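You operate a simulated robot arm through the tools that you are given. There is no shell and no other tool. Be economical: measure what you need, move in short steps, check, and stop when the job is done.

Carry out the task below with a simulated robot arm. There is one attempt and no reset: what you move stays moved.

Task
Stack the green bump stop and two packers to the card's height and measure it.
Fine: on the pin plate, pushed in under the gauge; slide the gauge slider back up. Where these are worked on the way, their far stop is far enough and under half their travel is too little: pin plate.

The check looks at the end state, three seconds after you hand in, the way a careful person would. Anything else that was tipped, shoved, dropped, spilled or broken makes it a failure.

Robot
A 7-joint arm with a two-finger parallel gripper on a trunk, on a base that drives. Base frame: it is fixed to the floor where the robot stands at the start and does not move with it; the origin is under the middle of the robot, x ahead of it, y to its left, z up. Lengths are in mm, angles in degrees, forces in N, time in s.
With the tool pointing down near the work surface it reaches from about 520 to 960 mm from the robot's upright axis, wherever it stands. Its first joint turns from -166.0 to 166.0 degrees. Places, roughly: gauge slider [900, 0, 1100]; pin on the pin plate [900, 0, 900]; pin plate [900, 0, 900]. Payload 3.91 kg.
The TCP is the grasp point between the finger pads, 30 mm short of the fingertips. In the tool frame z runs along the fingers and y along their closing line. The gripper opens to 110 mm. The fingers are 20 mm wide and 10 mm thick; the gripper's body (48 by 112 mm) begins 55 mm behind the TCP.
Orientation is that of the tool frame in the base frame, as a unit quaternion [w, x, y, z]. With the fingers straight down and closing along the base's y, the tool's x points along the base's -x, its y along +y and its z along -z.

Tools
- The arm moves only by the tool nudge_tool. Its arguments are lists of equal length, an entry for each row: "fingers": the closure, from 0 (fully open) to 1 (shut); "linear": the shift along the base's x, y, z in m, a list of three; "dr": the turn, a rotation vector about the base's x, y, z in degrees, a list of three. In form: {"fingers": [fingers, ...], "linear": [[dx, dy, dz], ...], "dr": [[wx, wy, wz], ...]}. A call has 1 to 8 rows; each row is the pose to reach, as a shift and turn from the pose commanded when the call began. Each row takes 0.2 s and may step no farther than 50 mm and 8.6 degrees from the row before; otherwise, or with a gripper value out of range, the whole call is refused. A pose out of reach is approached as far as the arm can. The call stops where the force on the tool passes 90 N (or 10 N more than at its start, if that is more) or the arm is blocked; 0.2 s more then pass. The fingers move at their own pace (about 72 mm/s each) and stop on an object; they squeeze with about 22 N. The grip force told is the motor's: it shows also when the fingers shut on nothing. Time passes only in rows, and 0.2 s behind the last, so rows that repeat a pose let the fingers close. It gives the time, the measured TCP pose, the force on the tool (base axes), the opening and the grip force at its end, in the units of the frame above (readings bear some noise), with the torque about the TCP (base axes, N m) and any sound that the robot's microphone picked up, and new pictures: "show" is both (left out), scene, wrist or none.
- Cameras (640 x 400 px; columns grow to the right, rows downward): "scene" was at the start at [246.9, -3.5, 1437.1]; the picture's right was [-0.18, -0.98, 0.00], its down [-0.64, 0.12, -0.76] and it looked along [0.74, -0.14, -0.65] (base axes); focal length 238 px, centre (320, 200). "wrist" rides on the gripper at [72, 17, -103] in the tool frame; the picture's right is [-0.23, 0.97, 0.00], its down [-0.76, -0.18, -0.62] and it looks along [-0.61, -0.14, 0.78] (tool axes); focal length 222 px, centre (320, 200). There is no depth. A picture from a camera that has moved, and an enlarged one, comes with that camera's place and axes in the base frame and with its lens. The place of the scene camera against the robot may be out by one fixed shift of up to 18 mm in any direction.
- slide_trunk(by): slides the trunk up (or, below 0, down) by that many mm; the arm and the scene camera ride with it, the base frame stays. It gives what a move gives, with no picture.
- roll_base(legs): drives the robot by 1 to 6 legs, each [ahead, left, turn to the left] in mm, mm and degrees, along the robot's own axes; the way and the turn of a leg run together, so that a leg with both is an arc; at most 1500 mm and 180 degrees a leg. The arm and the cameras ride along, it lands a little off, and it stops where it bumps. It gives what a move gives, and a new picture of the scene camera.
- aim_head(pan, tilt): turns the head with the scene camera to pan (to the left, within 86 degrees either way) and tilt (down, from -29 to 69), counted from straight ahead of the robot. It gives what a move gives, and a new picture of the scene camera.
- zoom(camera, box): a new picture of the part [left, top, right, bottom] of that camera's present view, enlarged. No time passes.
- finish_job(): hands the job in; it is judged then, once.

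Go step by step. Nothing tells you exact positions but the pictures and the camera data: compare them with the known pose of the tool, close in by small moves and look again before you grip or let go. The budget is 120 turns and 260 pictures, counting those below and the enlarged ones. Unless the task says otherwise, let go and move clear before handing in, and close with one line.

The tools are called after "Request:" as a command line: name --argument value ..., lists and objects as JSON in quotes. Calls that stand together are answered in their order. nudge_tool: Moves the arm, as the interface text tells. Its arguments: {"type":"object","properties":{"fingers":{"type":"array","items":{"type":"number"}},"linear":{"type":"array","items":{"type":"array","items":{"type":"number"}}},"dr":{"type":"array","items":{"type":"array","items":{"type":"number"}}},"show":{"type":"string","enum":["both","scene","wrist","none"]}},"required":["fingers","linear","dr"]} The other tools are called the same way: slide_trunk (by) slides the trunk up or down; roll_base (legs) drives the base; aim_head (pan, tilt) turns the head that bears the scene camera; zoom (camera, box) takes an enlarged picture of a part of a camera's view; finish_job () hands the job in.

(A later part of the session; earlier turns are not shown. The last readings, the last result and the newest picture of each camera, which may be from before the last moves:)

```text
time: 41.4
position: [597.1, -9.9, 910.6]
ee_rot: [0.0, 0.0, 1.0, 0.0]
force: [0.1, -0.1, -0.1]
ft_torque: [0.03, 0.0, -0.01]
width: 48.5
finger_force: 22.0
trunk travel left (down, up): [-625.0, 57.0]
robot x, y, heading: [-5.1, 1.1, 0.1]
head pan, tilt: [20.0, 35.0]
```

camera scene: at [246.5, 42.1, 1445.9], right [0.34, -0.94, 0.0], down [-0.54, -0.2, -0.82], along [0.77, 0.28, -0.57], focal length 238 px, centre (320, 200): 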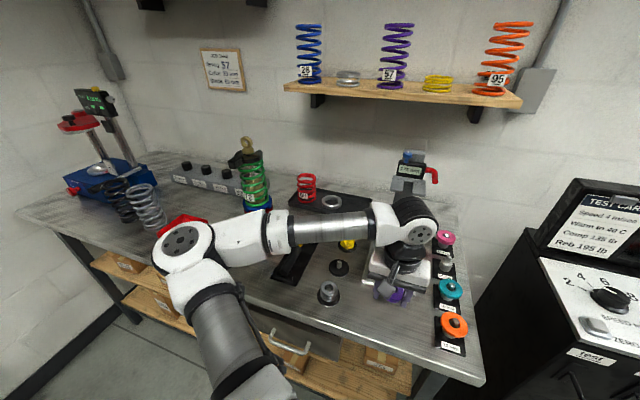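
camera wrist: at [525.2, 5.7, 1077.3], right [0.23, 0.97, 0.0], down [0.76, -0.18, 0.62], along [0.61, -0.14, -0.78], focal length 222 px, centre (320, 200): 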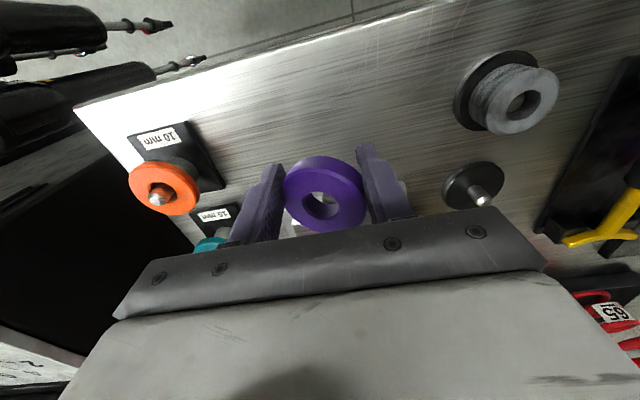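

Request:
nudge_tool --fingers '[1, 1, 1, 1, 1]' --linear '[[0, 0, -0.003], [0, 0, -0.006], [0, 0, -0.009], [0, 0, -0.012], [0, 0, -0.012]]' --dr '[[0, 0, 0], [0, 0, 0], [0, 0, 0], [0, 0, 0], [0, 0, 0]]' --show "wrist"

```text
time: 42.4
position: [597.1, -9.4, 910.9]
ee_rot: [0.01, 0.0, 1.0, 0.0]
force: [-17.5, 1.2, 51.5]
ft_torque: [0.97, 0.99, 0.64]
width: 48.1
finger_force: 22.1
trunk travel left (down, up): [-625.0, 57.0]
robot x, y, heading: [0.7, -0.8, -0.1]
head pan, tilt: [20.0, 35.0]
stopped in row 5: the force on the tool passed its limit at 92 N (the readings are from after the stop); the commanded pose is now the measured one
camera wrist: at [523.5, 6.7, 1011.9], right [0.23, 0.97, 0.0], down [0.75, -0.18, 0.64], along [0.62, -0.14, -0.77], focal length 222 px, centre (320, 200)
```

wrist: 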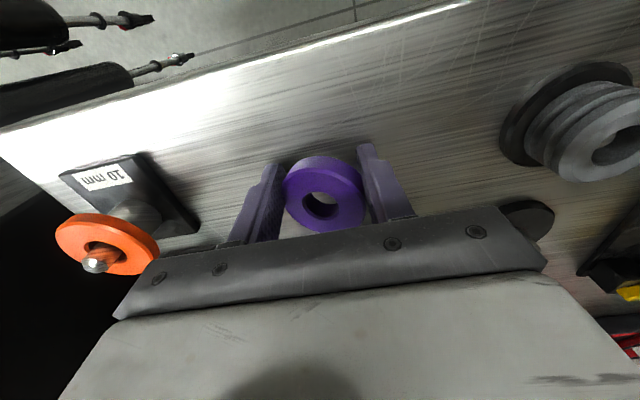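

Bench is at z≈880. Raise 2 mm and release the packer.

Request:
nudge_tool --fingers '[1, 0.9, 0.6, 0.5, 0.3, 0.2, 0.2, 0.2]' --linear '[[0, 0, 0.002], [0, 0, 0.002], [0, 0, 0.002], [0, 0, 0.002], [0, 0, 0.002], [0, 0, 0.03], [0, 0, 0.06], [0, 0, 0.06]]' --dr '[[0, 0, 0], [0, 0, 0], [0, 0, 0], [0, 0, 0], [0, 0, 0], [0, 0, 0], [0, 0, 0], [0, 0, 0]]' --show "wrist"

```text
time: 44.2
position: [600.9, -8.6, 964.3]
ee_rot: [0.007, 0.0, 1.0, 0.0]
force: [-0.5, 0.1, 1.4]
ft_torque: [-0.02, -0.01, 0.04]
width: 88.0
finger_force: 0.0
trunk travel left (down, up): [-625.0, 57.0]
robot x, y, heading: [1.0, 0.6, -0.1]
head pan, tilt: [20.0, 35.0]
camera wrist: at [527.4, 7.1, 1067.1], right [0.23, 0.97, 0.0], down [0.75, -0.18, 0.63], along [0.62, -0.14, -0.77], focal length 222 px, centre (320, 200)
```

wrist: 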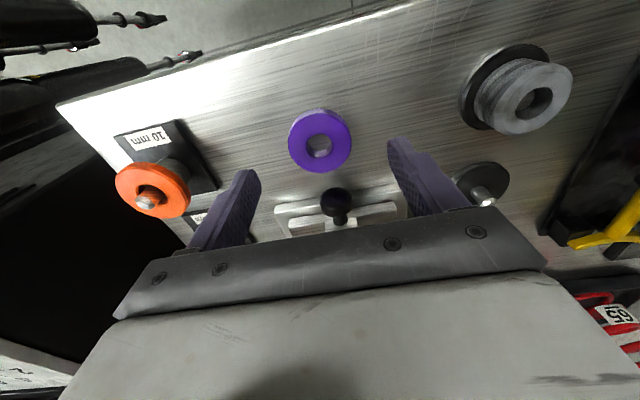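

Packer lies flat now. To align precisely I'll view the packer from the same relative camera pose as used for the pin (differential measurement), also removing the small residual tilt.

Request:
nudge_tool --fingers '[0, 0, 0, 0, 0, 0]' --linear '[[0.01, 0, 0.045], [0.02, 0, 0.09], [0.035, 0, 0.135], [0.05, 0, 0.175], [0.058, 0, 0.199], [0.058, 0, 0.199]]' --dr '[[0, 0.8, 0], [0, 0.8, 0], [0, 0.8, 0], [0, 0.8, 0], [0, 0.8, 0], [0, 0.8, 0]]' --show "none"

Request:
zoom --camera "wrist" --box '[280, 0, 360, 60]'

```text
time: 45.6
position: [658.5, -9.8, 1164.9]
ee_rot: [-0.001, -0.001, 1.0, -0.001]
force: [-0.3, -0.4, 0.0]
ft_torque: [0.0, -0.02, 0.01]
width: 110.2
finger_force: 0.0
trunk travel left (down, up): [-625.0, 57.0]
robot x, y, heading: [2.5, 1.2, -0.0]
head pan, tilt: [20.0, 35.0]
```

```text
6.67 times, centred on (320, 30) of wrist
camera zoom: at [587.4, 6.7, 1267.4], right [0.23, 0.97, 0.0], down [0.76, -0.18, 0.62], along [0.61, -0.14, -0.78], focal length 1481 px, centre (320, 1333)
```

zoom: 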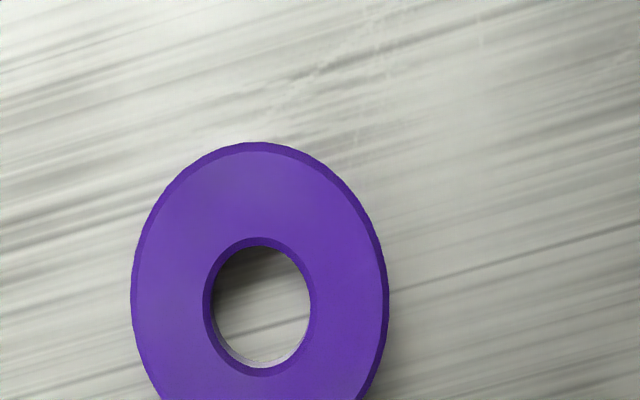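

Differential result: packer centre (609.3,-11.3), pin (738.6,-7.1). Descend to grip the packer low and centred.

Request:
nudge_tool --fingers '[0, 0, 0, 0, 0, 0, 0]' --linear '[[-0.02, -0.001, -0.04], [-0.04, -0.002, -0.08], [-0.049, -0.002, -0.125], [-0.049, -0.002, -0.17], [-0.049, -0.002, -0.215], [-0.049, -0.002, -0.249], [-0.049, -0.002, -0.249]]' --dr '[[0, 0, 0], [0, 0, 0], [0, 0, 0], [0, 0, 0], [0, 0, 0], [0, 0, 0], [0, 0, 0]]' --show "none"

Request:
zoom --camera "wrist" --box '[220, 90, 420, 230]'

```text
time: 47.2
position: [609.5, -11.2, 914.8]
ee_rot: [0.0, -0.001, 1.0, 0.0]
force: [-0.4, 0.0, 0.4]
ft_torque: [-0.01, 0.01, 0.02]
width: 110.2
finger_force: 0.1
trunk travel left (down, up): [-625.0, 57.0]
robot x, y, heading: [2.2, 0.8, -0.1]
head pan, tilt: [20.0, 35.0]
```

```text
2.86 times, centred on (320, 160) of wrist
camera zoom: at [538.0, 5.0, 1017.9], right [0.23, 0.97, 0.0], down [0.76, -0.18, 0.62], along [0.61, -0.14, -0.78], focal length 635 px, centre (320, 314)
```

zoom: 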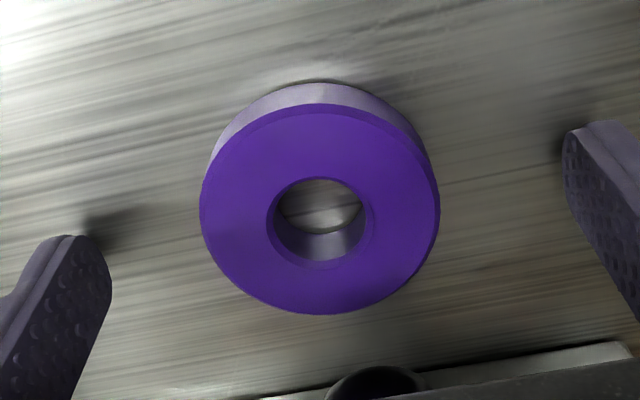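

Centred well. Close.

Request:
nudge_tool --fingers '[0.3, 0.5, 0.7, 0.9, 1, 1]' --linear '[[-0.0005, 0, 0], [-0.0005, 0, 0], [-0.0005, 0, 0], [-0.0005, 0, 0], [-0.0005, 0, 0], [-0.0005, 0, 0]]' --dr '[[0, 0, 0], [0, 0, 0], [0, 0, 0], [0, 0, 0], [0, 0, 0], [0, 0, 0]]' --show "none"

Request:
zoom --camera "wrist" --box '[220, 90, 420, 230]'

```text
time: 48.6
position: [609.5, -11.0, 914.5]
ee_rot: [0.0, 0.0, 1.0, -0.001]
force: [0.5, 0.2, -0.3]
ft_torque: [-0.04, -0.01, 0.01]
width: 46.1
finger_force: 22.1
trunk travel left (down, up): [-625.0, 57.0]
robot x, y, heading: [1.2, -0.3, 0.0]
head pan, tilt: [20.0, 35.0]
```

```text
2.86 times, centred on (320, 160) of wrist
camera zoom: at [537.6, 4.9, 1018.2], right [0.23, 0.97, 0.0], down [0.76, -0.18, 0.62], along [0.61, -0.14, -0.78], focal length 635 px, centre (320, 314)
```

zoom: 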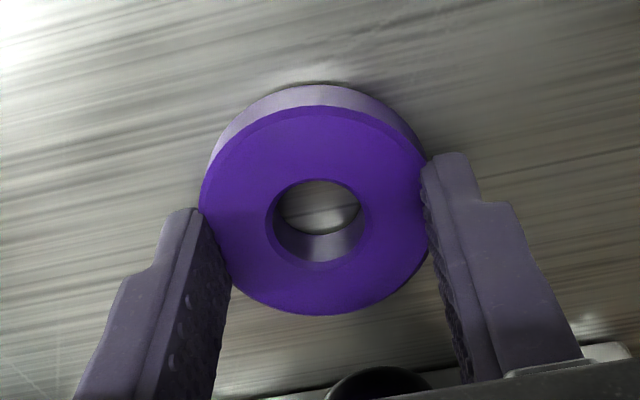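

Good grip. Lift and return to the pin's check position.

Request:
nudge_tool --fingers '[1, 1, 1, 1, 1, 1, 1, 1]' --linear '[[0, 0, 0.045], [0, 0, 0.09], [0, 0.002, 0.135], [0.02, 0.0037, 0.175], [0.06, 0.0037, 0.1855], [0.105, 0.0037, 0.1855], [0.135, 0.0037, 0.1855], [0.135, 0.0037, 0.1855]]' --dr '[[0, 0, 0], [0, 0, 0], [0, 0, 0], [0, 0, 0], [0, 0, 0], [0, 0, 0], [0, 0, 0], [0, 0, 0]]' --show "none"

Request:
zoom --camera "wrist" --box '[240, 60, 400, 200]'

```text
time: 50.4
position: [745.5, -6.8, 1102.0]
ee_rot: [-0.001, 0.0, 1.0, -0.001]
force: [0.3, 0.4, -0.2]
ft_torque: [-0.03, -0.02, -0.03]
width: 46.2
finger_force: 22.4
trunk travel left (down, up): [-625.0, 57.0]
robot x, y, heading: [-2.4, 3.0, 0.0]
head pan, tilt: [20.0, 35.0]
```

```text
2.86 times, centred on (320, 130) of wrist
camera zoom: at [673.2, 9.6, 1205.2], right [0.23, 0.97, 0.0], down [0.76, -0.18, 0.62], along [0.61, -0.14, -0.78], focal length 635 px, centre (320, 400)
```

zoom: 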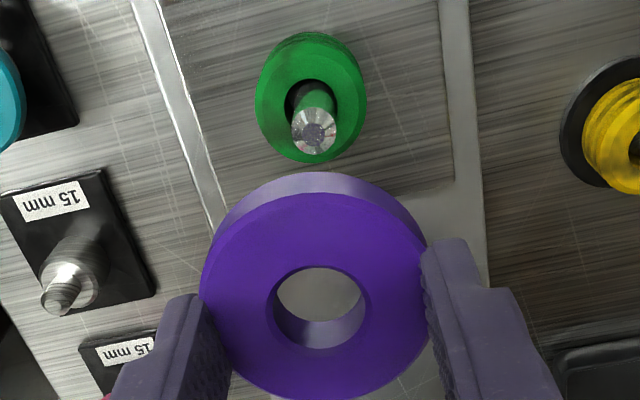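

Pin now at (738,-7.3); packer centre at (744,-6.8). Shift and lower, with a first slow engagement.

Request:
nudge_tool --fingers '[1, 1, 1, 1, 1, 1, 1]' --linear '[[-0.006, -0.0005, -0.04], [-0.006, -0.0005, -0.08], [-0.006, -0.0005, -0.088], [-0.006, -0.0005, -0.094], [-0.006, -0.0005, -0.1], [-0.006, -0.0005, -0.105], [-0.006, -0.0005, -0.105]]' --dr '[[0, 0, 0], [0, 0, 0], [0, 0, 0], [0, 0, 0], [0, 0, 0], [0, 0, 0], [0, 0, 0]]' --show "none"

Request:
zoom --camera "wrist" --box '[240, 90, 400, 230]'

```text
time: 52.0
position: [738.8, -8.2, 995.6]
ee_rot: [0.001, 0.001, 1.0, -0.001]
force: [0.3, -0.4, -1.0]
ft_torque: [-0.04, -0.02, 0.0]
width: 46.3
finger_force: 22.1
trunk travel left (down, up): [-625.0, 57.0]
robot x, y, heading: [0.7, -1.1, -0.1]
head pan, tilt: [20.0, 35.0]
```

```text
2.86 times, centred on (320, 160) of wrist
camera zoom: at [666.3, 8.4, 1098.8], right [0.23, 0.97, 0.0], down [0.76, -0.18, 0.62], along [0.61, -0.14, -0.78], focal length 635 px, centre (320, 314)
```

zoom: 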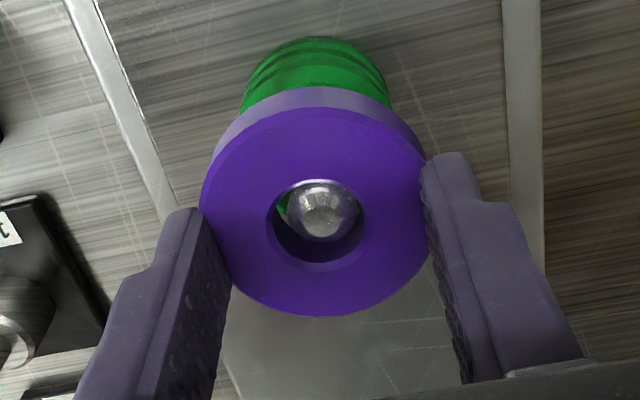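

Pin is through the hole with no force. Continue down to the stop's top.

Request:
nudge_tool --fingers '[1, 1, 1, 1, 1]' --linear '[[0, 0, -0.008], [0, 0, -0.016], [0, 0, -0.022], [0, 0, -0.025], [0, 0, -0.025]]' --dr '[[0, 0, 0], [0, 0, 0], [0, 0, 0], [0, 0, 0], [0, 0, 0]]' --show "none"

Request:
zoom --camera "wrist" --box '[240, 90, 400, 230]'

Request:
zoom --camera "scene" --box '[350, 200, 440, 300]'

```text
time: 53.2
position: [738.4, -9.0, 972.2]
ee_rot: [0.001, 0.0, 1.0, -0.001]
force: [1.1, 1.4, 16.9]
ft_torque: [0.07, -0.04, -0.03]
width: 46.3
finger_force: 22.1
trunk travel left (down, up): [-625.0, 57.0]
robot x, y, heading: [-4.1, 1.3, 0.0]
head pan, tilt: [20.0, 35.0]
```

```text
2.86 times, centred on (320, 160) of wrist
camera zoom: at [665.8, 8.2, 1075.1], right [0.23, 0.97, 0.0], down [0.76, -0.18, 0.63], along [0.61, -0.14, -0.78], focal length 635 px, centre (320, 314)
```

zoom: 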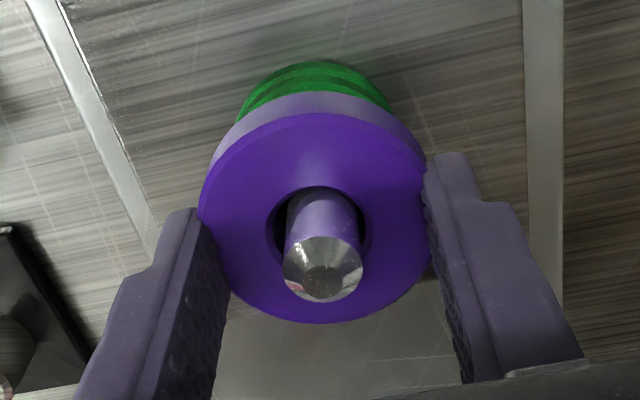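

```text
4.00 times, centred on (395, 250) of scene
camera zoom: at [245.2, 42.4, 1446.3], right [0.34, -0.94, 0.0], down [-0.54, -0.2, -0.82], along [0.77, 0.28, -0.57], focal length 952 px, centre (20, 0)
```

zoom: 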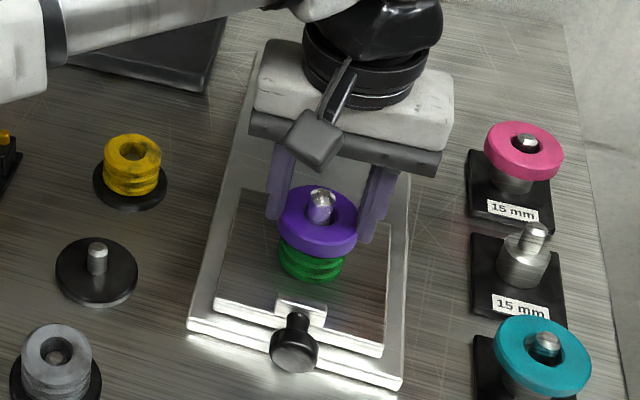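

Seated (contact at z≈939). Release and rise straight up.

Request:
nudge_tool --fingers '[0.8, 0.5, 0.2, 0, 0, 0, 0, 0]' --linear '[[0, 0, 0.002], [0, 0, 0.002], [0, 0, 0.002], [0, 0, 0.002], [0, 0, 0.045], [0, 0, 0.09], [0, 0, 0.11], [0, 0, 0.11]]' --dr '[[0, 0, 0], [0, 0, 0], [0, 0, 0], [0, 0, 0], [0, 0, 0], [0, 0, 0], [0, 0, 0], [0, 0, 0]]' --show "none"

Request:
zoom --camera "wrist" --box '[220, 40, 420, 180]'

Request:
zoom --camera "scene" --box '[350, 130, 470, 290]'

```text
time: 55.0
position: [738.0, -7.8, 1080.7]
ee_rot: [-0.001, 0.0, 1.0, -0.001]
force: [0.7, -0.8, -0.1]
ft_torque: [0.02, 0.01, -0.03]
width: 110.2
finger_force: 0.1
trunk travel left (down, up): [-625.0, 57.0]
robot x, y, heading: [-2.3, -2.5, -0.1]
head pan, tilt: [20.0, 35.0]
```

```text
2.86 times, centred on (320, 110) of wrist
camera zoom: at [666.2, 8.0, 1184.0], right [0.23, 0.97, 0.0], down [0.76, -0.18, 0.62], along [0.61, -0.14, -0.78], focal length 635 px, centre (320, 457)
```

zoom: 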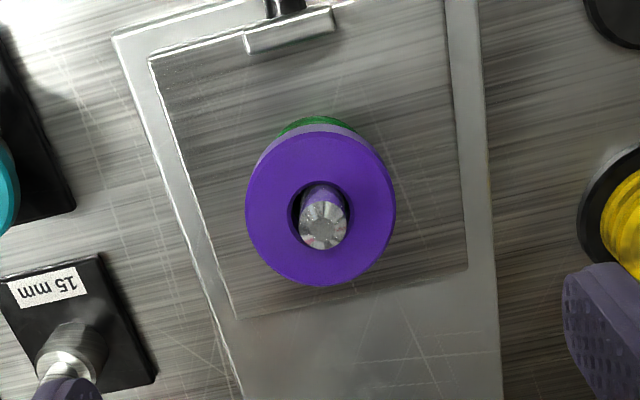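

```text
2.50 times, centred on (410, 210) of scene
camera zoom: at [246.7, 42.2, 1445.8], right [0.34, -0.94, 0.0], down [-0.54, -0.2, -0.82], along [0.77, 0.28, -0.57], focal length 595 px, centre (95, 175)
```

zoom: 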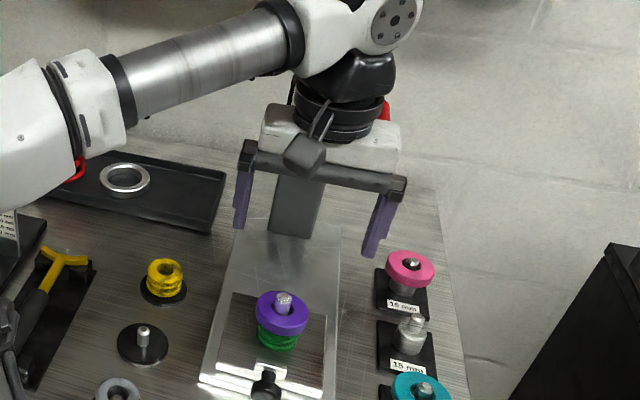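

Now the pink packer; I approach with a 24° forward tilt to keep the wrist and forearm clear of the gauge.

Request:
nudge_tool --fingers '[0, 0, 0, 0, 0, 0, 0]' --linear '[[0, -0.045, 0], [0, -0.09, 0], [0, -0.13, 0], [0.03, -0.144, -0.02], [0.065, -0.144, -0.045], [0.092, -0.144, -0.07], [0.092, -0.144, -0.07]]' --dr '[[0, 0, 0], [0, -8, 0], [0, -16, 0], [0, -24, 0], [0, -24, 0], [0, -24, 0], [0, -24, 0]]'

Request:
zoom --camera "wrist" --box '[220, 60, 420, 220]'

```text
time: 56.6
position: [829.7, -151.9, 1010.6]
ee_rot: [0.208, 0.002, 0.978, -0.001]
force: [0.1, -0.5, 0.1]
ft_torque: [0.02, 0.02, -0.02]
width: 109.9
finger_force: 0.1
trunk travel left (down, up): [-625.0, 57.0]
robot x, y, heading: [0.8, 1.2, 0.1]
head pan, tilt: [20.0, 35.0]
camera scene: at [246.4, 42.3, 1445.9], right [0.34, -0.94, 0.0], down [-0.54, -0.2, -0.82], along [0.77, 0.28, -0.57], focal length 238 px, centre (320, 200)
camera wrist: at [722.6, -135.4, 1075.7], right [0.21, 0.97, 0.09], down [0.44, -0.18, 0.88], along [0.87, -0.14, -0.47], focal length 222 px, centre (320, 200)
```

scene: 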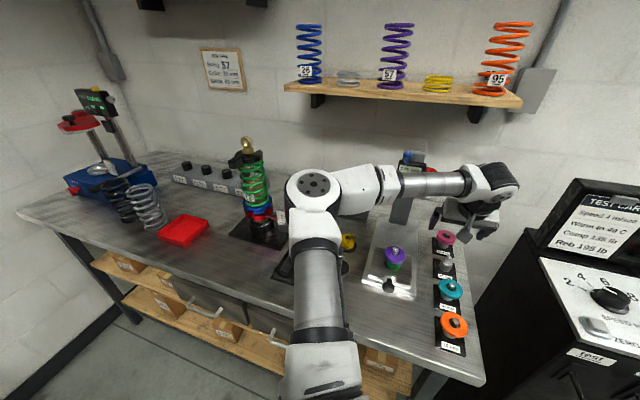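
wrist: 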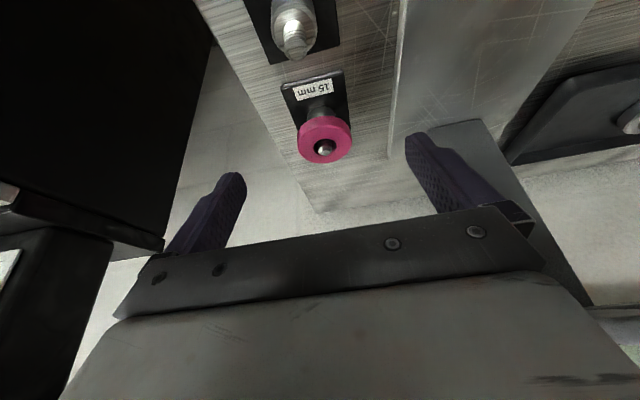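

```text
2.50 times, centred on (320, 140) of wrist
camera zoom: at [722.6, -135.4, 1075.7], right [0.21, 0.97, 0.09], down [0.44, -0.18, 0.88], along [0.87, -0.14, -0.47], focal length 555 px, centre (320, 350)
```

zoom: 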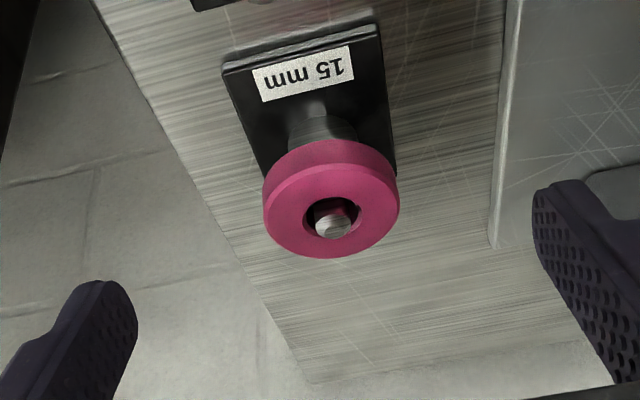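

Pink: centre (889,-152), top z 928. Descend with tips just above its bottom face and grip.

Request:
nudge_tool --fingers '[0, 0, 0]' --linear '[[0.024, 0, -0.032], [0.048, 0, -0.0645], [0.048, 0, -0.0645]]' --dr '[[0, 0, 0], [0, 0, 0], [0, 0, 0]]'

Request:
zoom --camera "wrist" --box '[220, 80, 420, 220]'

Request:
zoom --camera "scene" --box '[360, 140, 540, 260]'

```text
time: 57.4
position: [879.2, -152.2, 946.0]
ee_rot: [0.208, 0.0, 0.978, -0.001]
force: [-0.3, 0.5, 0.2]
ft_torque: [0.0, -0.01, 0.0]
width: 109.9
finger_force: 0.2
trunk travel left (down, up): [-625.0, 57.0]
robot x, y, heading: [1.4, 3.3, 0.0]
head pan, tilt: [20.0, 35.0]
camera scene: at [246.4, 42.3, 1445.9], right [0.34, -0.94, 0.0], down [-0.54, -0.2, -0.82], along [0.77, 0.28, -0.57], focal length 238 px, centre (320, 200)
camera wrist: at [771.5, -135.4, 1011.5], right [0.21, 0.97, 0.09], down [0.44, -0.18, 0.88], along [0.87, -0.14, -0.47], focal length 222 px, centre (320, 200)
```

scene: 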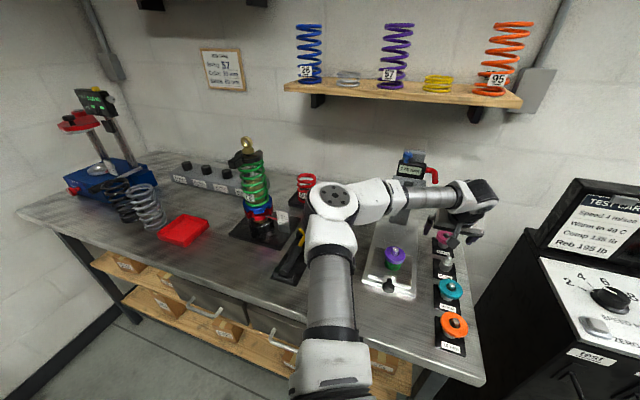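
wrist: 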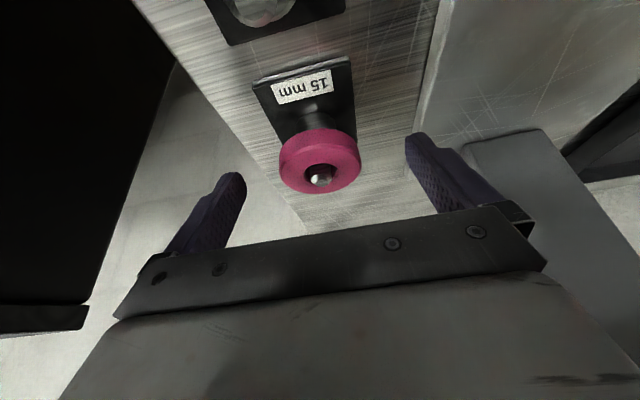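

```text
2.86 times, centred on (320, 150) of wrist
camera zoom: at [771.5, -135.4, 1011.5], right [0.21, 0.97, 0.09], down [0.44, -0.18, 0.88], along [0.87, -0.14, -0.47], focal length 635 px, centre (320, 343)
```

zoom: 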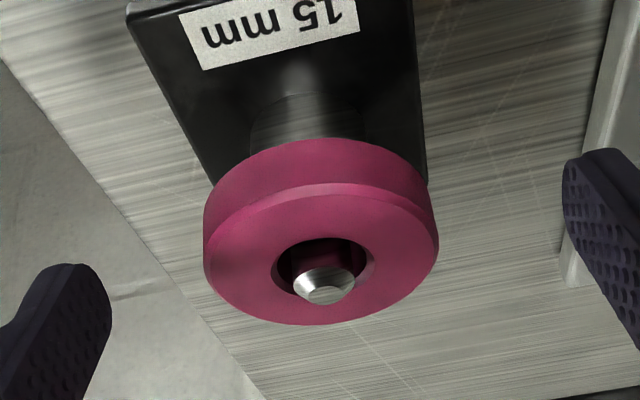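

```text
3.33 times, centred on (450, 200) of scene
camera zoom: at [246.4, 42.3, 1445.9], right [0.34, -0.94, 0.0], down [-0.54, -0.2, -0.82], along [0.77, 0.28, -0.57], focal length 793 px, centre (-113, 200)
```

zoom: 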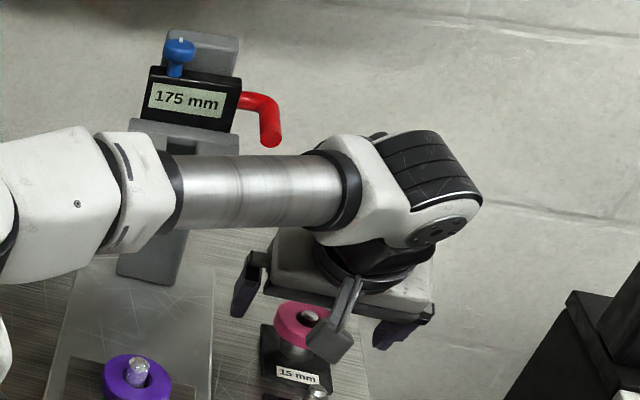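

Consistent (888.8,-151.7, top 929). Close the gripper.

Request:
nudge_tool --fingers '[0.3, 0.5, 0.7, 0.9, 1, 1]' --linear '[[0, 0, 0], [0, 0, 0], [0, 0, 0], [0, 0, 0], [0, 0, 0], [0, 0, 0]]' --dr '[[0, 0, 0], [0, 0, 0], [0, 0, 0], [0, 0, 0], [0, 0, 0], [0, 0, 0]]' --show "none"

Request:
zoom --camera "wrist" --box '[220, 80, 420, 220]'

```text
time: 58.8
position: [879.5, -151.2, 946.6]
ee_rot: [0.208, 0.0, 0.978, 0.0]
force: [0.4, -1.0, 1.0]
ft_torque: [-0.01, 0.0, 0.03]
width: 46.3
finger_force: 22.1
trunk travel left (down, up): [-625.0, 57.0]
robot x, y, heading: [3.4, -0.5, -0.2]
head pan, tilt: [20.0, 35.0]
```

```text
2.86 times, centred on (320, 150) of wrist
camera zoom: at [771.5, -135.4, 1011.7], right [0.21, 0.97, 0.09], down [0.44, -0.18, 0.88], along [0.87, -0.14, -0.47], focal length 635 px, centre (320, 343)
```

zoom: 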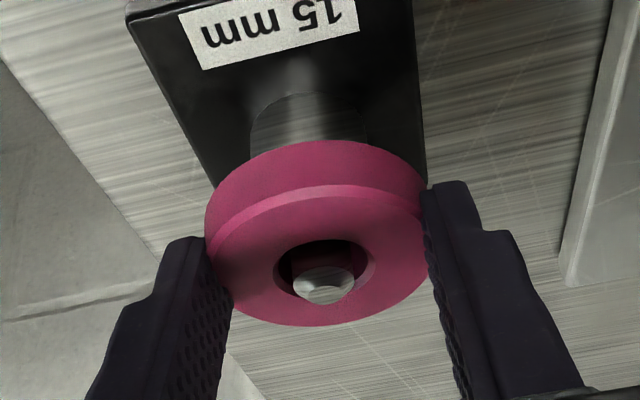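

Good grip. Lift, back away, and go to the check position before the pin.

Request:
nudge_tool --fingers '[1, 1, 1, 1, 1, 1, 1, 1]' --linear '[[0, 0, 0.045], [0, 0, 0.09], [-0.03, 0, 0.12], [-0.07, 0.01, 0.144], [-0.11, 0.03, 0.144], [-0.146, 0.06, 0.144], [-0.146, 0.108, 0.144], [-0.146, 0.144, 0.144]]' --dr '[[0, 0, 0], [0, 0, 0], [0, 0, 0], [0, 0, 0], [0, 0, 0], [0, 0, 0], [0, 0, 0], [0, 0, 0]]' --show "scene"

Request:
zoom --camera "wrist" --box '[240, 40, 400, 200]'

```text
time: 60.6
position: [731.6, -6.2, 1092.3]
ee_rot: [0.207, 0.001, 0.978, -0.001]
force: [0.3, -0.4, 0.0]
ft_torque: [-0.02, 0.0, -0.02]
width: 46.3
finger_force: 22.2
trunk travel left (down, up): [-625.0, 57.0]
robot x, y, heading: [2.2, -2.9, 0.0]
head pan, tilt: [20.0, 35.0]
camera scene: at [246.4, 42.6, 1445.9], right [0.34, -0.94, 0.0], down [-0.54, -0.2, -0.82], along [0.77, 0.28, -0.57], focal length 238 px, centre (320, 200)
```

scene: 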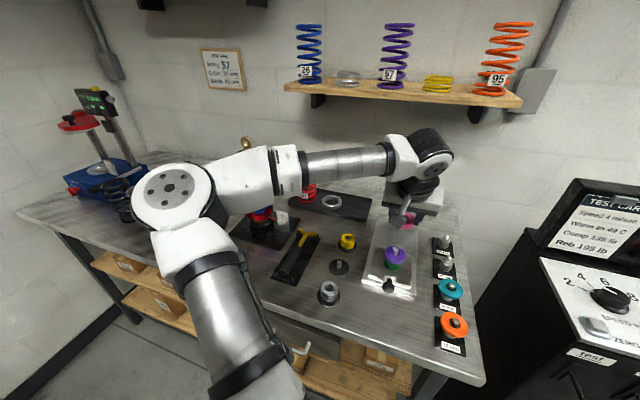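

```text
2.50 times, centred on (320, 120) of wrist
camera zoom: at [623.8, 8.8, 1155.4], right [0.21, 0.97, 0.09], down [0.44, -0.18, 0.88], along [0.87, -0.14, -0.47], focal length 555 px, centre (320, 400)
```

zoom: 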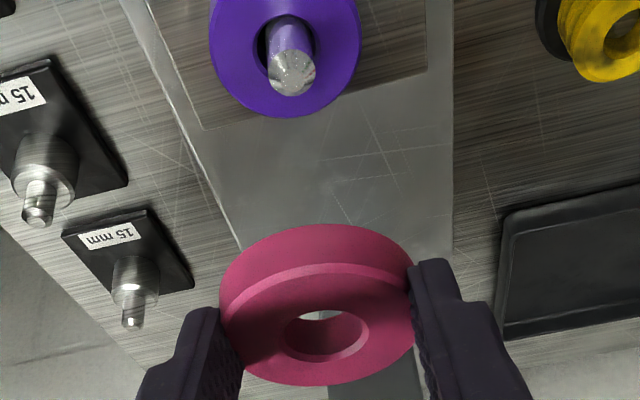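

Pin tip (738,-7.6), packer centre (742.6,-7.2). Shift −4.6 mm in x and lower to engage.

Request:
nudge_tool --fingers '[1, 1, 1, 1, 1, 1, 1]' --linear '[[-0.0046, -0.0004, -0.035], [-0.0046, -0.0004, -0.07], [-0.0046, -0.0004, -0.08], [-0.0046, -0.0004, -0.086], [-0.0046, -0.0004, -0.091], [-0.0046, -0.0004, -0.094], [-0.0046, -0.0004, -0.094]]' --dr '[[0, 0, 0], [0, 0, 0], [0, 0, 0], [0, 0, 0], [0, 0, 0], [0, 0, 0], [0, 0, 0]]' --show "none"

Request:
zoom --camera "wrist" --box '[220, 80, 420, 220]'

Request:
zoom --camera "scene" --box '[350, 200, 440, 300]'

```text
time: 62.2
position: [727.4, -8.9, 996.8]
ee_rot: [0.209, 0.0, 0.978, -0.001]
force: [1.1, 0.9, 17.3]
ft_torque: [0.06, -0.05, 0.0]
width: 46.5
finger_force: 21.4
trunk travel left (down, up): [-625.0, 57.0]
robot x, y, heading: [-0.5, -1.5, 0.2]
head pan, tilt: [20.0, 35.0]
```

```text
2.86 times, centred on (320, 150) of wrist
camera zoom: at [619.3, 7.7, 1061.5], right [0.21, 0.97, 0.09], down [0.44, -0.18, 0.88], along [0.87, -0.14, -0.47], focal length 635 px, centre (320, 343)
```

zoom: 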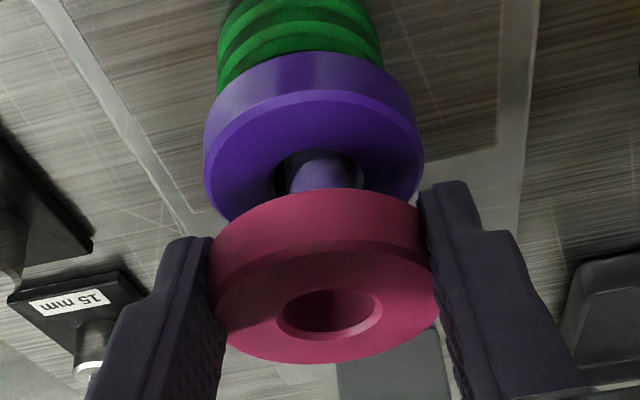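

```text
4.00 times, centred on (395, 250) of scene
camera zoom: at [245.2, 42.3, 1446.2], right [0.34, -0.94, 0.0], down [-0.54, -0.2, -0.82], along [0.77, 0.28, -0.57], focal length 952 px, centre (20, 0)
```

zoom: 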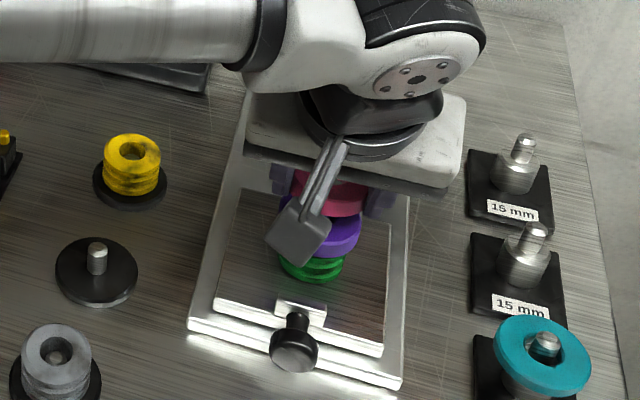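

It caught the pin tip and slid up in the fingers. I'll repeat the method that worked: lay the packer on the clear bench and re-grip vertically.

Request:
nudge_tool --fingers '[1, 1, 1, 1, 1, 1, 1, 1]' --linear '[[0, 0, 0.03], [-0.02, 0, 0.05], [-0.06, 0, 0.05], [-0.1, 0, 0.05], [-0.134, 0, 0.03], [-0.134, 0, -0.015], [-0.134, 0, -0.055], [-0.134, 0, -0.055]]' --dr '[[0, 0, 0], [0, 0, 0], [0, 0, 0], [0, 0, 0], [0, 0, 0], [0, 0, 0], [0, 0, 0], [0, 0, 0]]'

Request:
zoom --camera "wrist" --box '[220, 80, 420, 220]'

```text
time: 64.0
position: [596.6, -9.2, 942.5]
ee_rot: [0.207, 0.0, 0.978, -0.001]
force: [0.0, 0.0, -0.9]
ft_torque: [0.01, 0.0, -0.03]
width: 46.4
finger_force: 21.8
trunk travel left (down, up): [-625.0, 57.0]
robot x, y, heading: [-2.2, -5.8, 0.0]
head pan, tilt: [20.0, 35.0]
camera scene: at [246.5, 42.3, 1445.9], right [0.34, -0.94, 0.0], down [-0.54, -0.2, -0.82], along [0.77, 0.28, -0.57], focal length 238 px, centre (320, 200)
camera wrist: at [488.5, 7.4, 1006.2], right [0.21, 0.97, 0.09], down [0.44, -0.18, 0.88], along [0.87, -0.14, -0.47], focal length 222 px, centre (320, 200)
```

scene: 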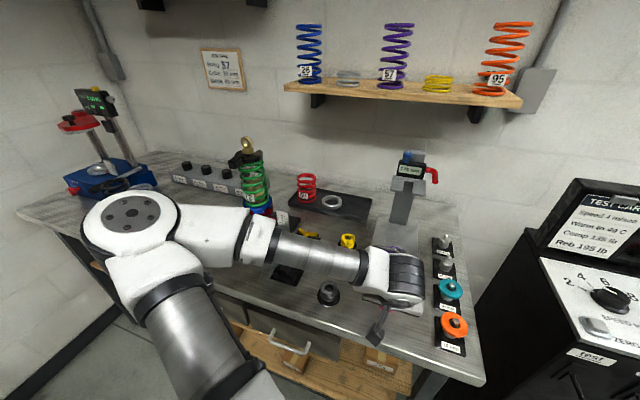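
wrist: 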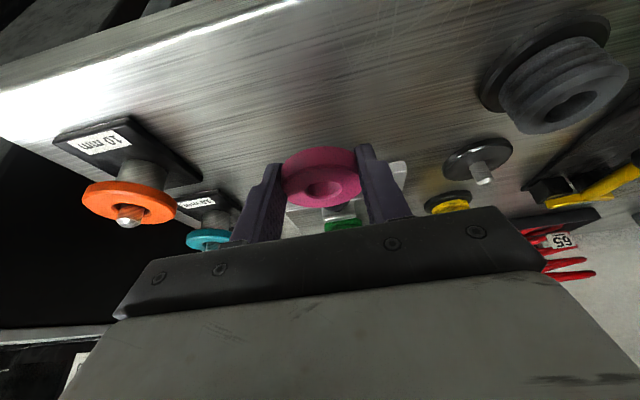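

```text
2.86 times, centred on (320, 150) of wrist
camera zoom: at [488.5, 7.4, 1006.2], right [0.21, 0.97, 0.09], down [0.44, -0.18, 0.88], along [0.87, -0.14, -0.47], focal length 635 px, centre (320, 343)
```

zoom: 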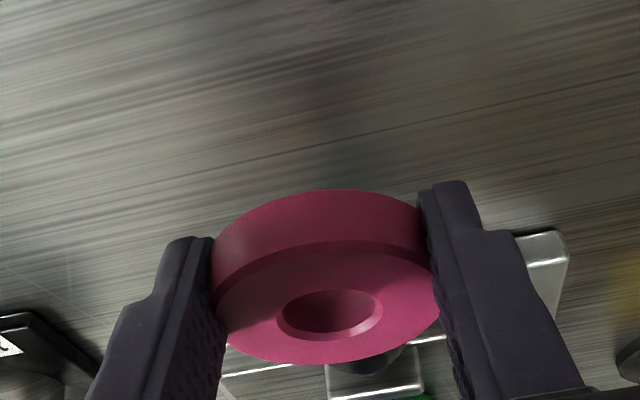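

Lower to just above the bench and release, a little farther from the knob.

Request:
nudge_tool --fingers '[1, 1, 1, 1, 0.8, 0.5, 0.3, 0.2]' --linear '[[-0.008, 0, -0.01], [-0.008, 0, -0.02], [-0.008, 0, -0.027], [-0.008, 0, -0.027], [-0.008, 0, -0.027], [-0.008, 0, -0.027], [-0.008, 0, -0.027], [-0.008, 0, -0.027]]' --dr '[[0, 0, 0], [0, 0, 0], [0, 0, 0], [0, 0, 0], [0, 0, 0], [0, 0, 0], [0, 0, 0], [0, 0, 0]]' --show "wrist"

```text
time: 65.8
position: [596.4, -8.7, 913.3]
ee_rot: [0.207, 0.0, 0.978, -0.001]
force: [-0.3, 0.5, 0.0]
ft_torque: [0.02, 0.02, -0.01]
width: 88.0
finger_force: 0.0
out of reach, approached as far as the arm can: row 1, 2, 3, 4, 5, 6, 7, 8
trunk travel left (down, up): [-625.0, 57.0]
robot x, y, heading: [-0.4, 0.5, 0.0]
head pan, tilt: [20.0, 35.0]
camera wrist: at [489.2, 7.3, 978.6], right [0.21, 0.97, 0.09], down [0.44, -0.18, 0.88], along [0.87, -0.14, -0.47], focal length 222 px, centre (320, 200)
```

wrist: 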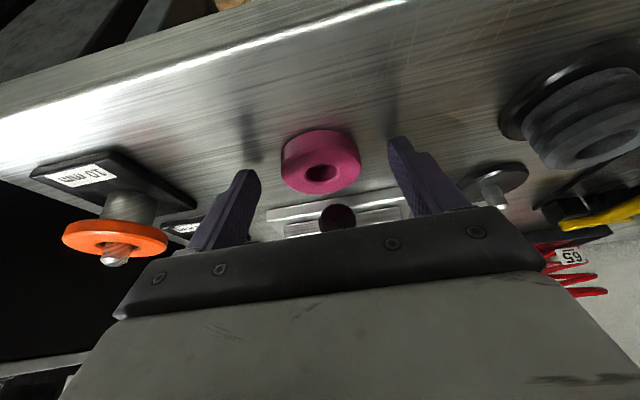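

Packer lies flat. Rise, untilt, and view from overhead as before.

Request:
nudge_tool --fingers '[0, 0, 0, 0, 0, 0, 0, 0]' --linear '[[0, 0, 0.045], [0.01, 0, 0.09], [0.02, 0, 0.13], [0.035, 0, 0.17], [0.05, 0, 0.21], [0.065, 0, 0.25], [0.073, 0, 0.25], [0.073, 0, 0.25]]' --dr '[[0, 0, 0], [0, 8, 0], [0, 16, 0], [0, 24, 0], [0, 24, 0], [0, 24, 0], [0, 24, 0], [0, 24, 0]]' --show "none"

Request:
zoom --camera "wrist" --box '[280, 0, 360, 60]'

```text
time: 67.6
position: [669.7, -8.6, 1163.7]
ee_rot: [0.0, 0.001, 1.0, -0.001]
force: [0.1, -0.3, 0.2]
ft_torque: [-0.02, -0.02, -0.03]
width: 110.0
finger_force: 0.1
trunk travel left (down, up): [-625.0, 57.0]
robot x, y, heading: [0.1, 2.4, 0.0]
head pan, tilt: [20.0, 35.0]
```

```text
6.67 times, centred on (320, 30) of wrist
camera zoom: at [598.3, 7.4, 1266.7], right [0.23, 0.97, 0.0], down [0.76, -0.18, 0.62], along [0.61, -0.14, -0.78], focal length 1481 px, centre (320, 1333)
```

zoom: 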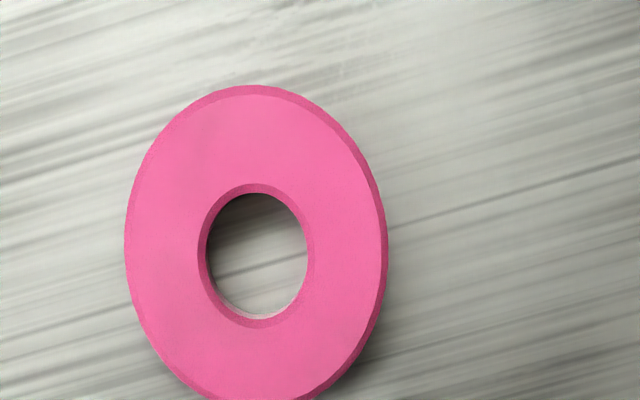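

Packer centre (612,-9.4). Descend and grip low.

Request:
nudge_tool --fingers '[0, 0, 0, 0, 0, 0, 0]' --linear '[[-0.02, -0.001, -0.04], [-0.04, -0.001, -0.08], [-0.0575, -0.001, -0.12], [-0.0575, -0.001, -0.165], [-0.0575, -0.001, -0.21], [-0.0575, -0.001, -0.249], [-0.0575, -0.001, -0.249]]' --dr '[[0, 0, 0], [0, 0, 0], [0, 0, 0], [0, 0, 0], [0, 0, 0], [0, 0, 0], [0, 0, 0]]' --show "none"

Request:
zoom --camera "wrist" --box '[220, 90, 420, 230]'

```text
time: 69.2
position: [612.4, -12.1, 914.8]
ee_rot: [0.001, 0.001, 1.0, -0.001]
force: [0.2, 0.3, -1.0]
ft_torque: [0.01, -0.01, 0.0]
width: 109.9
finger_force: 0.1
trunk travel left (down, up): [-625.0, 57.0]
robot x, y, heading: [1.3, 1.1, 0.2]
head pan, tilt: [20.0, 35.0]
```

```text
2.86 times, centred on (320, 160) of wrist
camera zoom: at [540.2, 5.4, 1017.6], right [0.23, 0.97, 0.0], down [0.76, -0.18, 0.62], along [0.61, -0.14, -0.78], focal length 635 px, centre (320, 314)
```

zoom: 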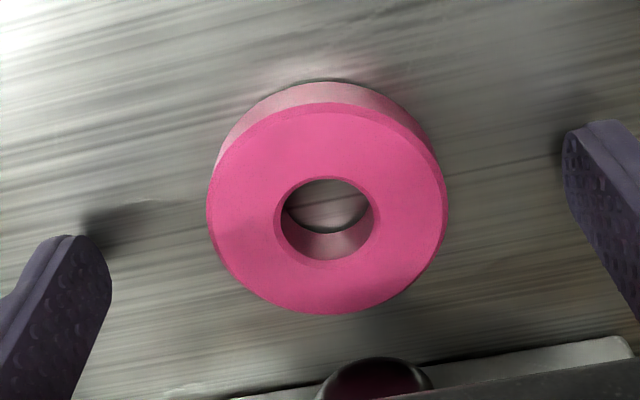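

Nearly identical to the reference; shift 1.5 mm in y and close.

Request:
nudge_tool --fingers '[0.3, 0.5, 0.7, 0.9, 1, 1]' --linear '[[-0.0005, 0.0015, 0], [-0.0005, 0.0015, 0], [-0.0005, 0.0015, 0], [-0.0005, 0.0015, 0], [-0.0005, 0.0015, 0], [-0.0005, 0.0015, 0]]' --dr '[[0, 0, 0], [0, 0, 0], [0, 0, 0], [0, 0, 0], [0, 0, 0], [0, 0, 0]]' --show "none"

Request:
zoom --camera "wrist" --box '[220, 90, 420, 230]'

```text
time: 70.6
position: [611.8, -8.8, 914.0]
ee_rot: [0.0, 0.0, 1.0, -0.002]
force: [-0.7, -0.3, 0.1]
ft_torque: [0.01, -0.01, 0.01]
width: 46.2
finger_force: 22.1
trunk travel left (down, up): [-625.0, 57.0]
robot x, y, heading: [0.2, 0.9, -0.2]
head pan, tilt: [20.0, 35.0]
```

```text
2.86 times, centred on (320, 160) of wrist
camera zoom: at [540.1, 7.3, 1018.0], right [0.23, 0.97, 0.0], down [0.76, -0.18, 0.62], along [0.61, -0.14, -0.78], focal length 635 px, centre (320, 314)
```

zoom: 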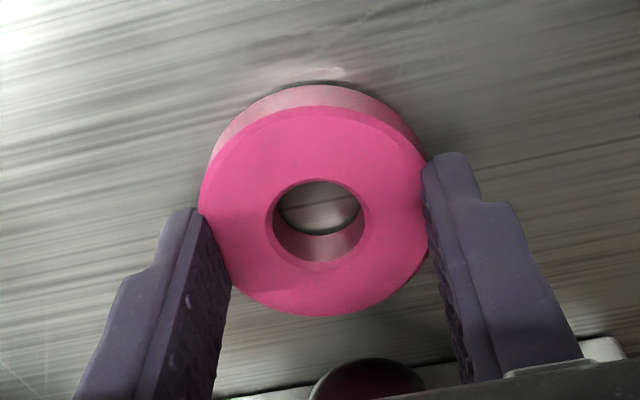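

Grip matches the reference. Lift and return to the check pose at the pin.

Request:
nudge_tool --fingers '[1, 1, 1, 1, 1, 1, 1, 1]' --linear '[[0, 0, 0.045], [0, 0, 0.09], [0, 0.0015, 0.135], [0.02, 0.0015, 0.175], [0.06, 0.0015, 0.1855], [0.105, 0.0015, 0.1855], [0.1325, 0.0015, 0.1855], [0.1325, 0.0015, 0.1855]]' --dr '[[0, 0, 0], [0, 0, 0], [0, 0, 0], [0, 0, 0], [0, 0, 0], [0, 0, 0], [0, 0, 0], [0, 0, 0]]' --show "none"

Request:
zoom --camera "wrist" --box '[240, 60, 400, 200]'

```text
time: 72.4
position: [745.2, -6.8, 1100.9]
ee_rot: [-0.001, 0.0, 1.0, -0.001]
force: [0.5, -0.3, -0.5]
ft_torque: [0.01, 0.01, 0.01]
width: 46.2
finger_force: 22.1
trunk travel left (down, up): [-625.0, 57.0]
robot x, y, heading: [-0.0, -0.1, 0.2]
head pan, tilt: [20.0, 35.0]
```

```text
2.86 times, centred on (320, 130) of wrist
camera zoom: at [673.0, 8.8, 1204.3], right [0.23, 0.97, 0.0], down [0.76, -0.18, 0.62], along [0.61, -0.14, -0.78], focal length 635 px, centre (320, 400)
```

zoom: 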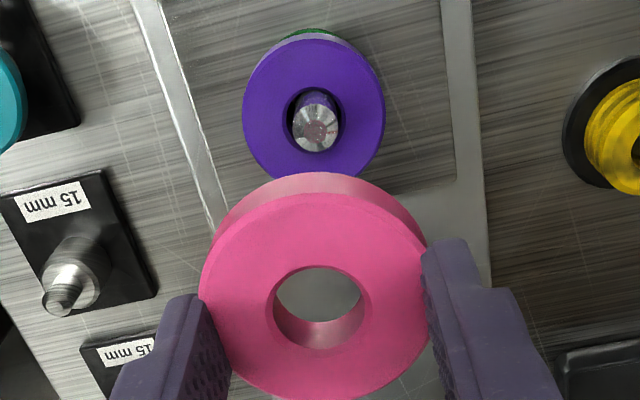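

Pin image is the same as in the successful run. Repeat the same shift and lower.

Request:
nudge_tool --fingers '[1, 1, 1, 1, 1, 1, 1]' --linear '[[-0.006, 0, -0.04], [-0.006, 0, -0.08], [-0.006, 0, -0.088], [-0.006, 0, -0.094], [-0.006, 0, -0.099], [-0.006, 0, -0.104], [-0.006, 0, -0.104]]' --dr '[[0, 0, 0], [0, 0, 0], [0, 0, 0], [0, 0, 0], [0, 0, 0], [0, 0, 0], [0, 0, 0]]' --show "none"

Request:
zoom --camera "wrist" --box '[240, 90, 400, 230]'

```text
time: 74.0
position: [738.6, -6.3, 995.9]
ee_rot: [0.001, -0.001, 1.0, -0.001]
force: [-0.2, -0.4, 1.1]
ft_torque: [0.01, 0.0, 0.03]
width: 46.2
finger_force: 21.8
trunk travel left (down, up): [-625.0, 57.0]
robot x, y, heading: [-0.9, 1.8, -0.2]
head pan, tilt: [20.0, 35.0]
```

```text
2.86 times, centred on (320, 160) of wrist
camera zoom: at [666.3, 9.7, 1099.5], right [0.23, 0.97, 0.0], down [0.76, -0.18, 0.62], along [0.61, -0.14, -0.78], focal length 635 px, centre (320, 314)
```

zoom: 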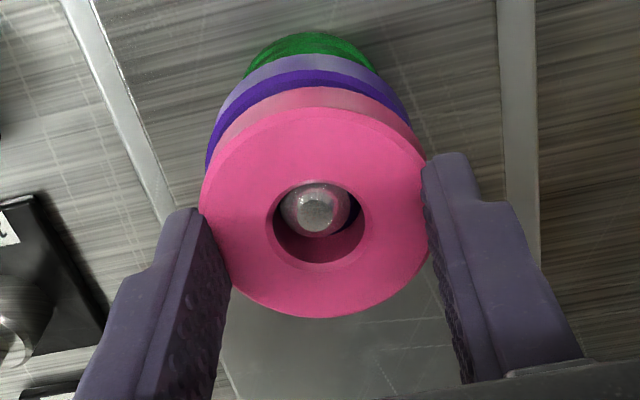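

Engaged with no force. Lower the last ~9 mm onto purple.

Request:
nudge_tool --fingers '[1, 1, 1, 1]' --linear '[[0, 0, -0.004], [0, 0, -0.007], [0, 0, -0.01], [0, 0, -0.01]]' --dr '[[0, 0, 0], [0, 0, 0], [0, 0, 0], [0, 0, 0]]' --show "none"

Request:
zoom --camera "wrist" --box '[240, 90, 400, 230]'

Request:
zoom --camera "scene" --box '[350, 200, 440, 300]'

```text
time: 75.0
position: [738.7, -6.5, 988.4]
ee_rot: [0.002, 0.0, 1.0, 0.0]
force: [2.6, 1.1, 16.1]
ft_torque: [0.04, -0.02, 0.03]
width: 46.3
finger_force: 22.2
trunk travel left (down, up): [-625.0, 57.0]
robot x, y, heading: [1.0, 1.0, 0.0]
head pan, tilt: [20.0, 35.0]
```

```text
2.86 times, centred on (320, 160) of wrist
camera zoom: at [665.7, 9.5, 1091.2], right [0.23, 0.97, 0.0], down [0.76, -0.18, 0.63], along [0.61, -0.14, -0.78], focal length 635 px, centre (320, 314)
```

zoom: 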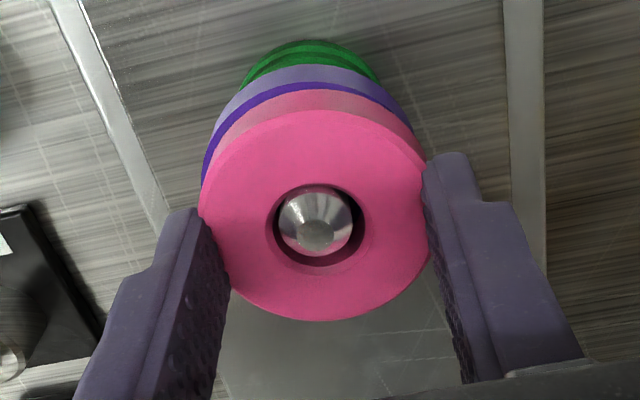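

```text
4.00 times, centred on (395, 250) of scene
camera zoom: at [245.3, 42.4, 1446.4], right [0.34, -0.94, 0.0], down [-0.54, -0.2, -0.82], along [0.77, 0.28, -0.57], focal length 952 px, centre (20, 0)
```

zoom: 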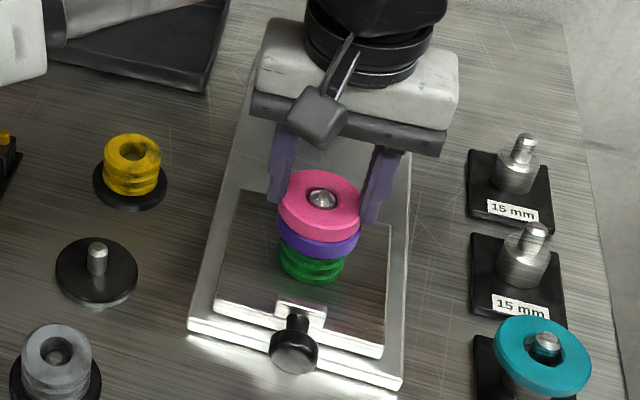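

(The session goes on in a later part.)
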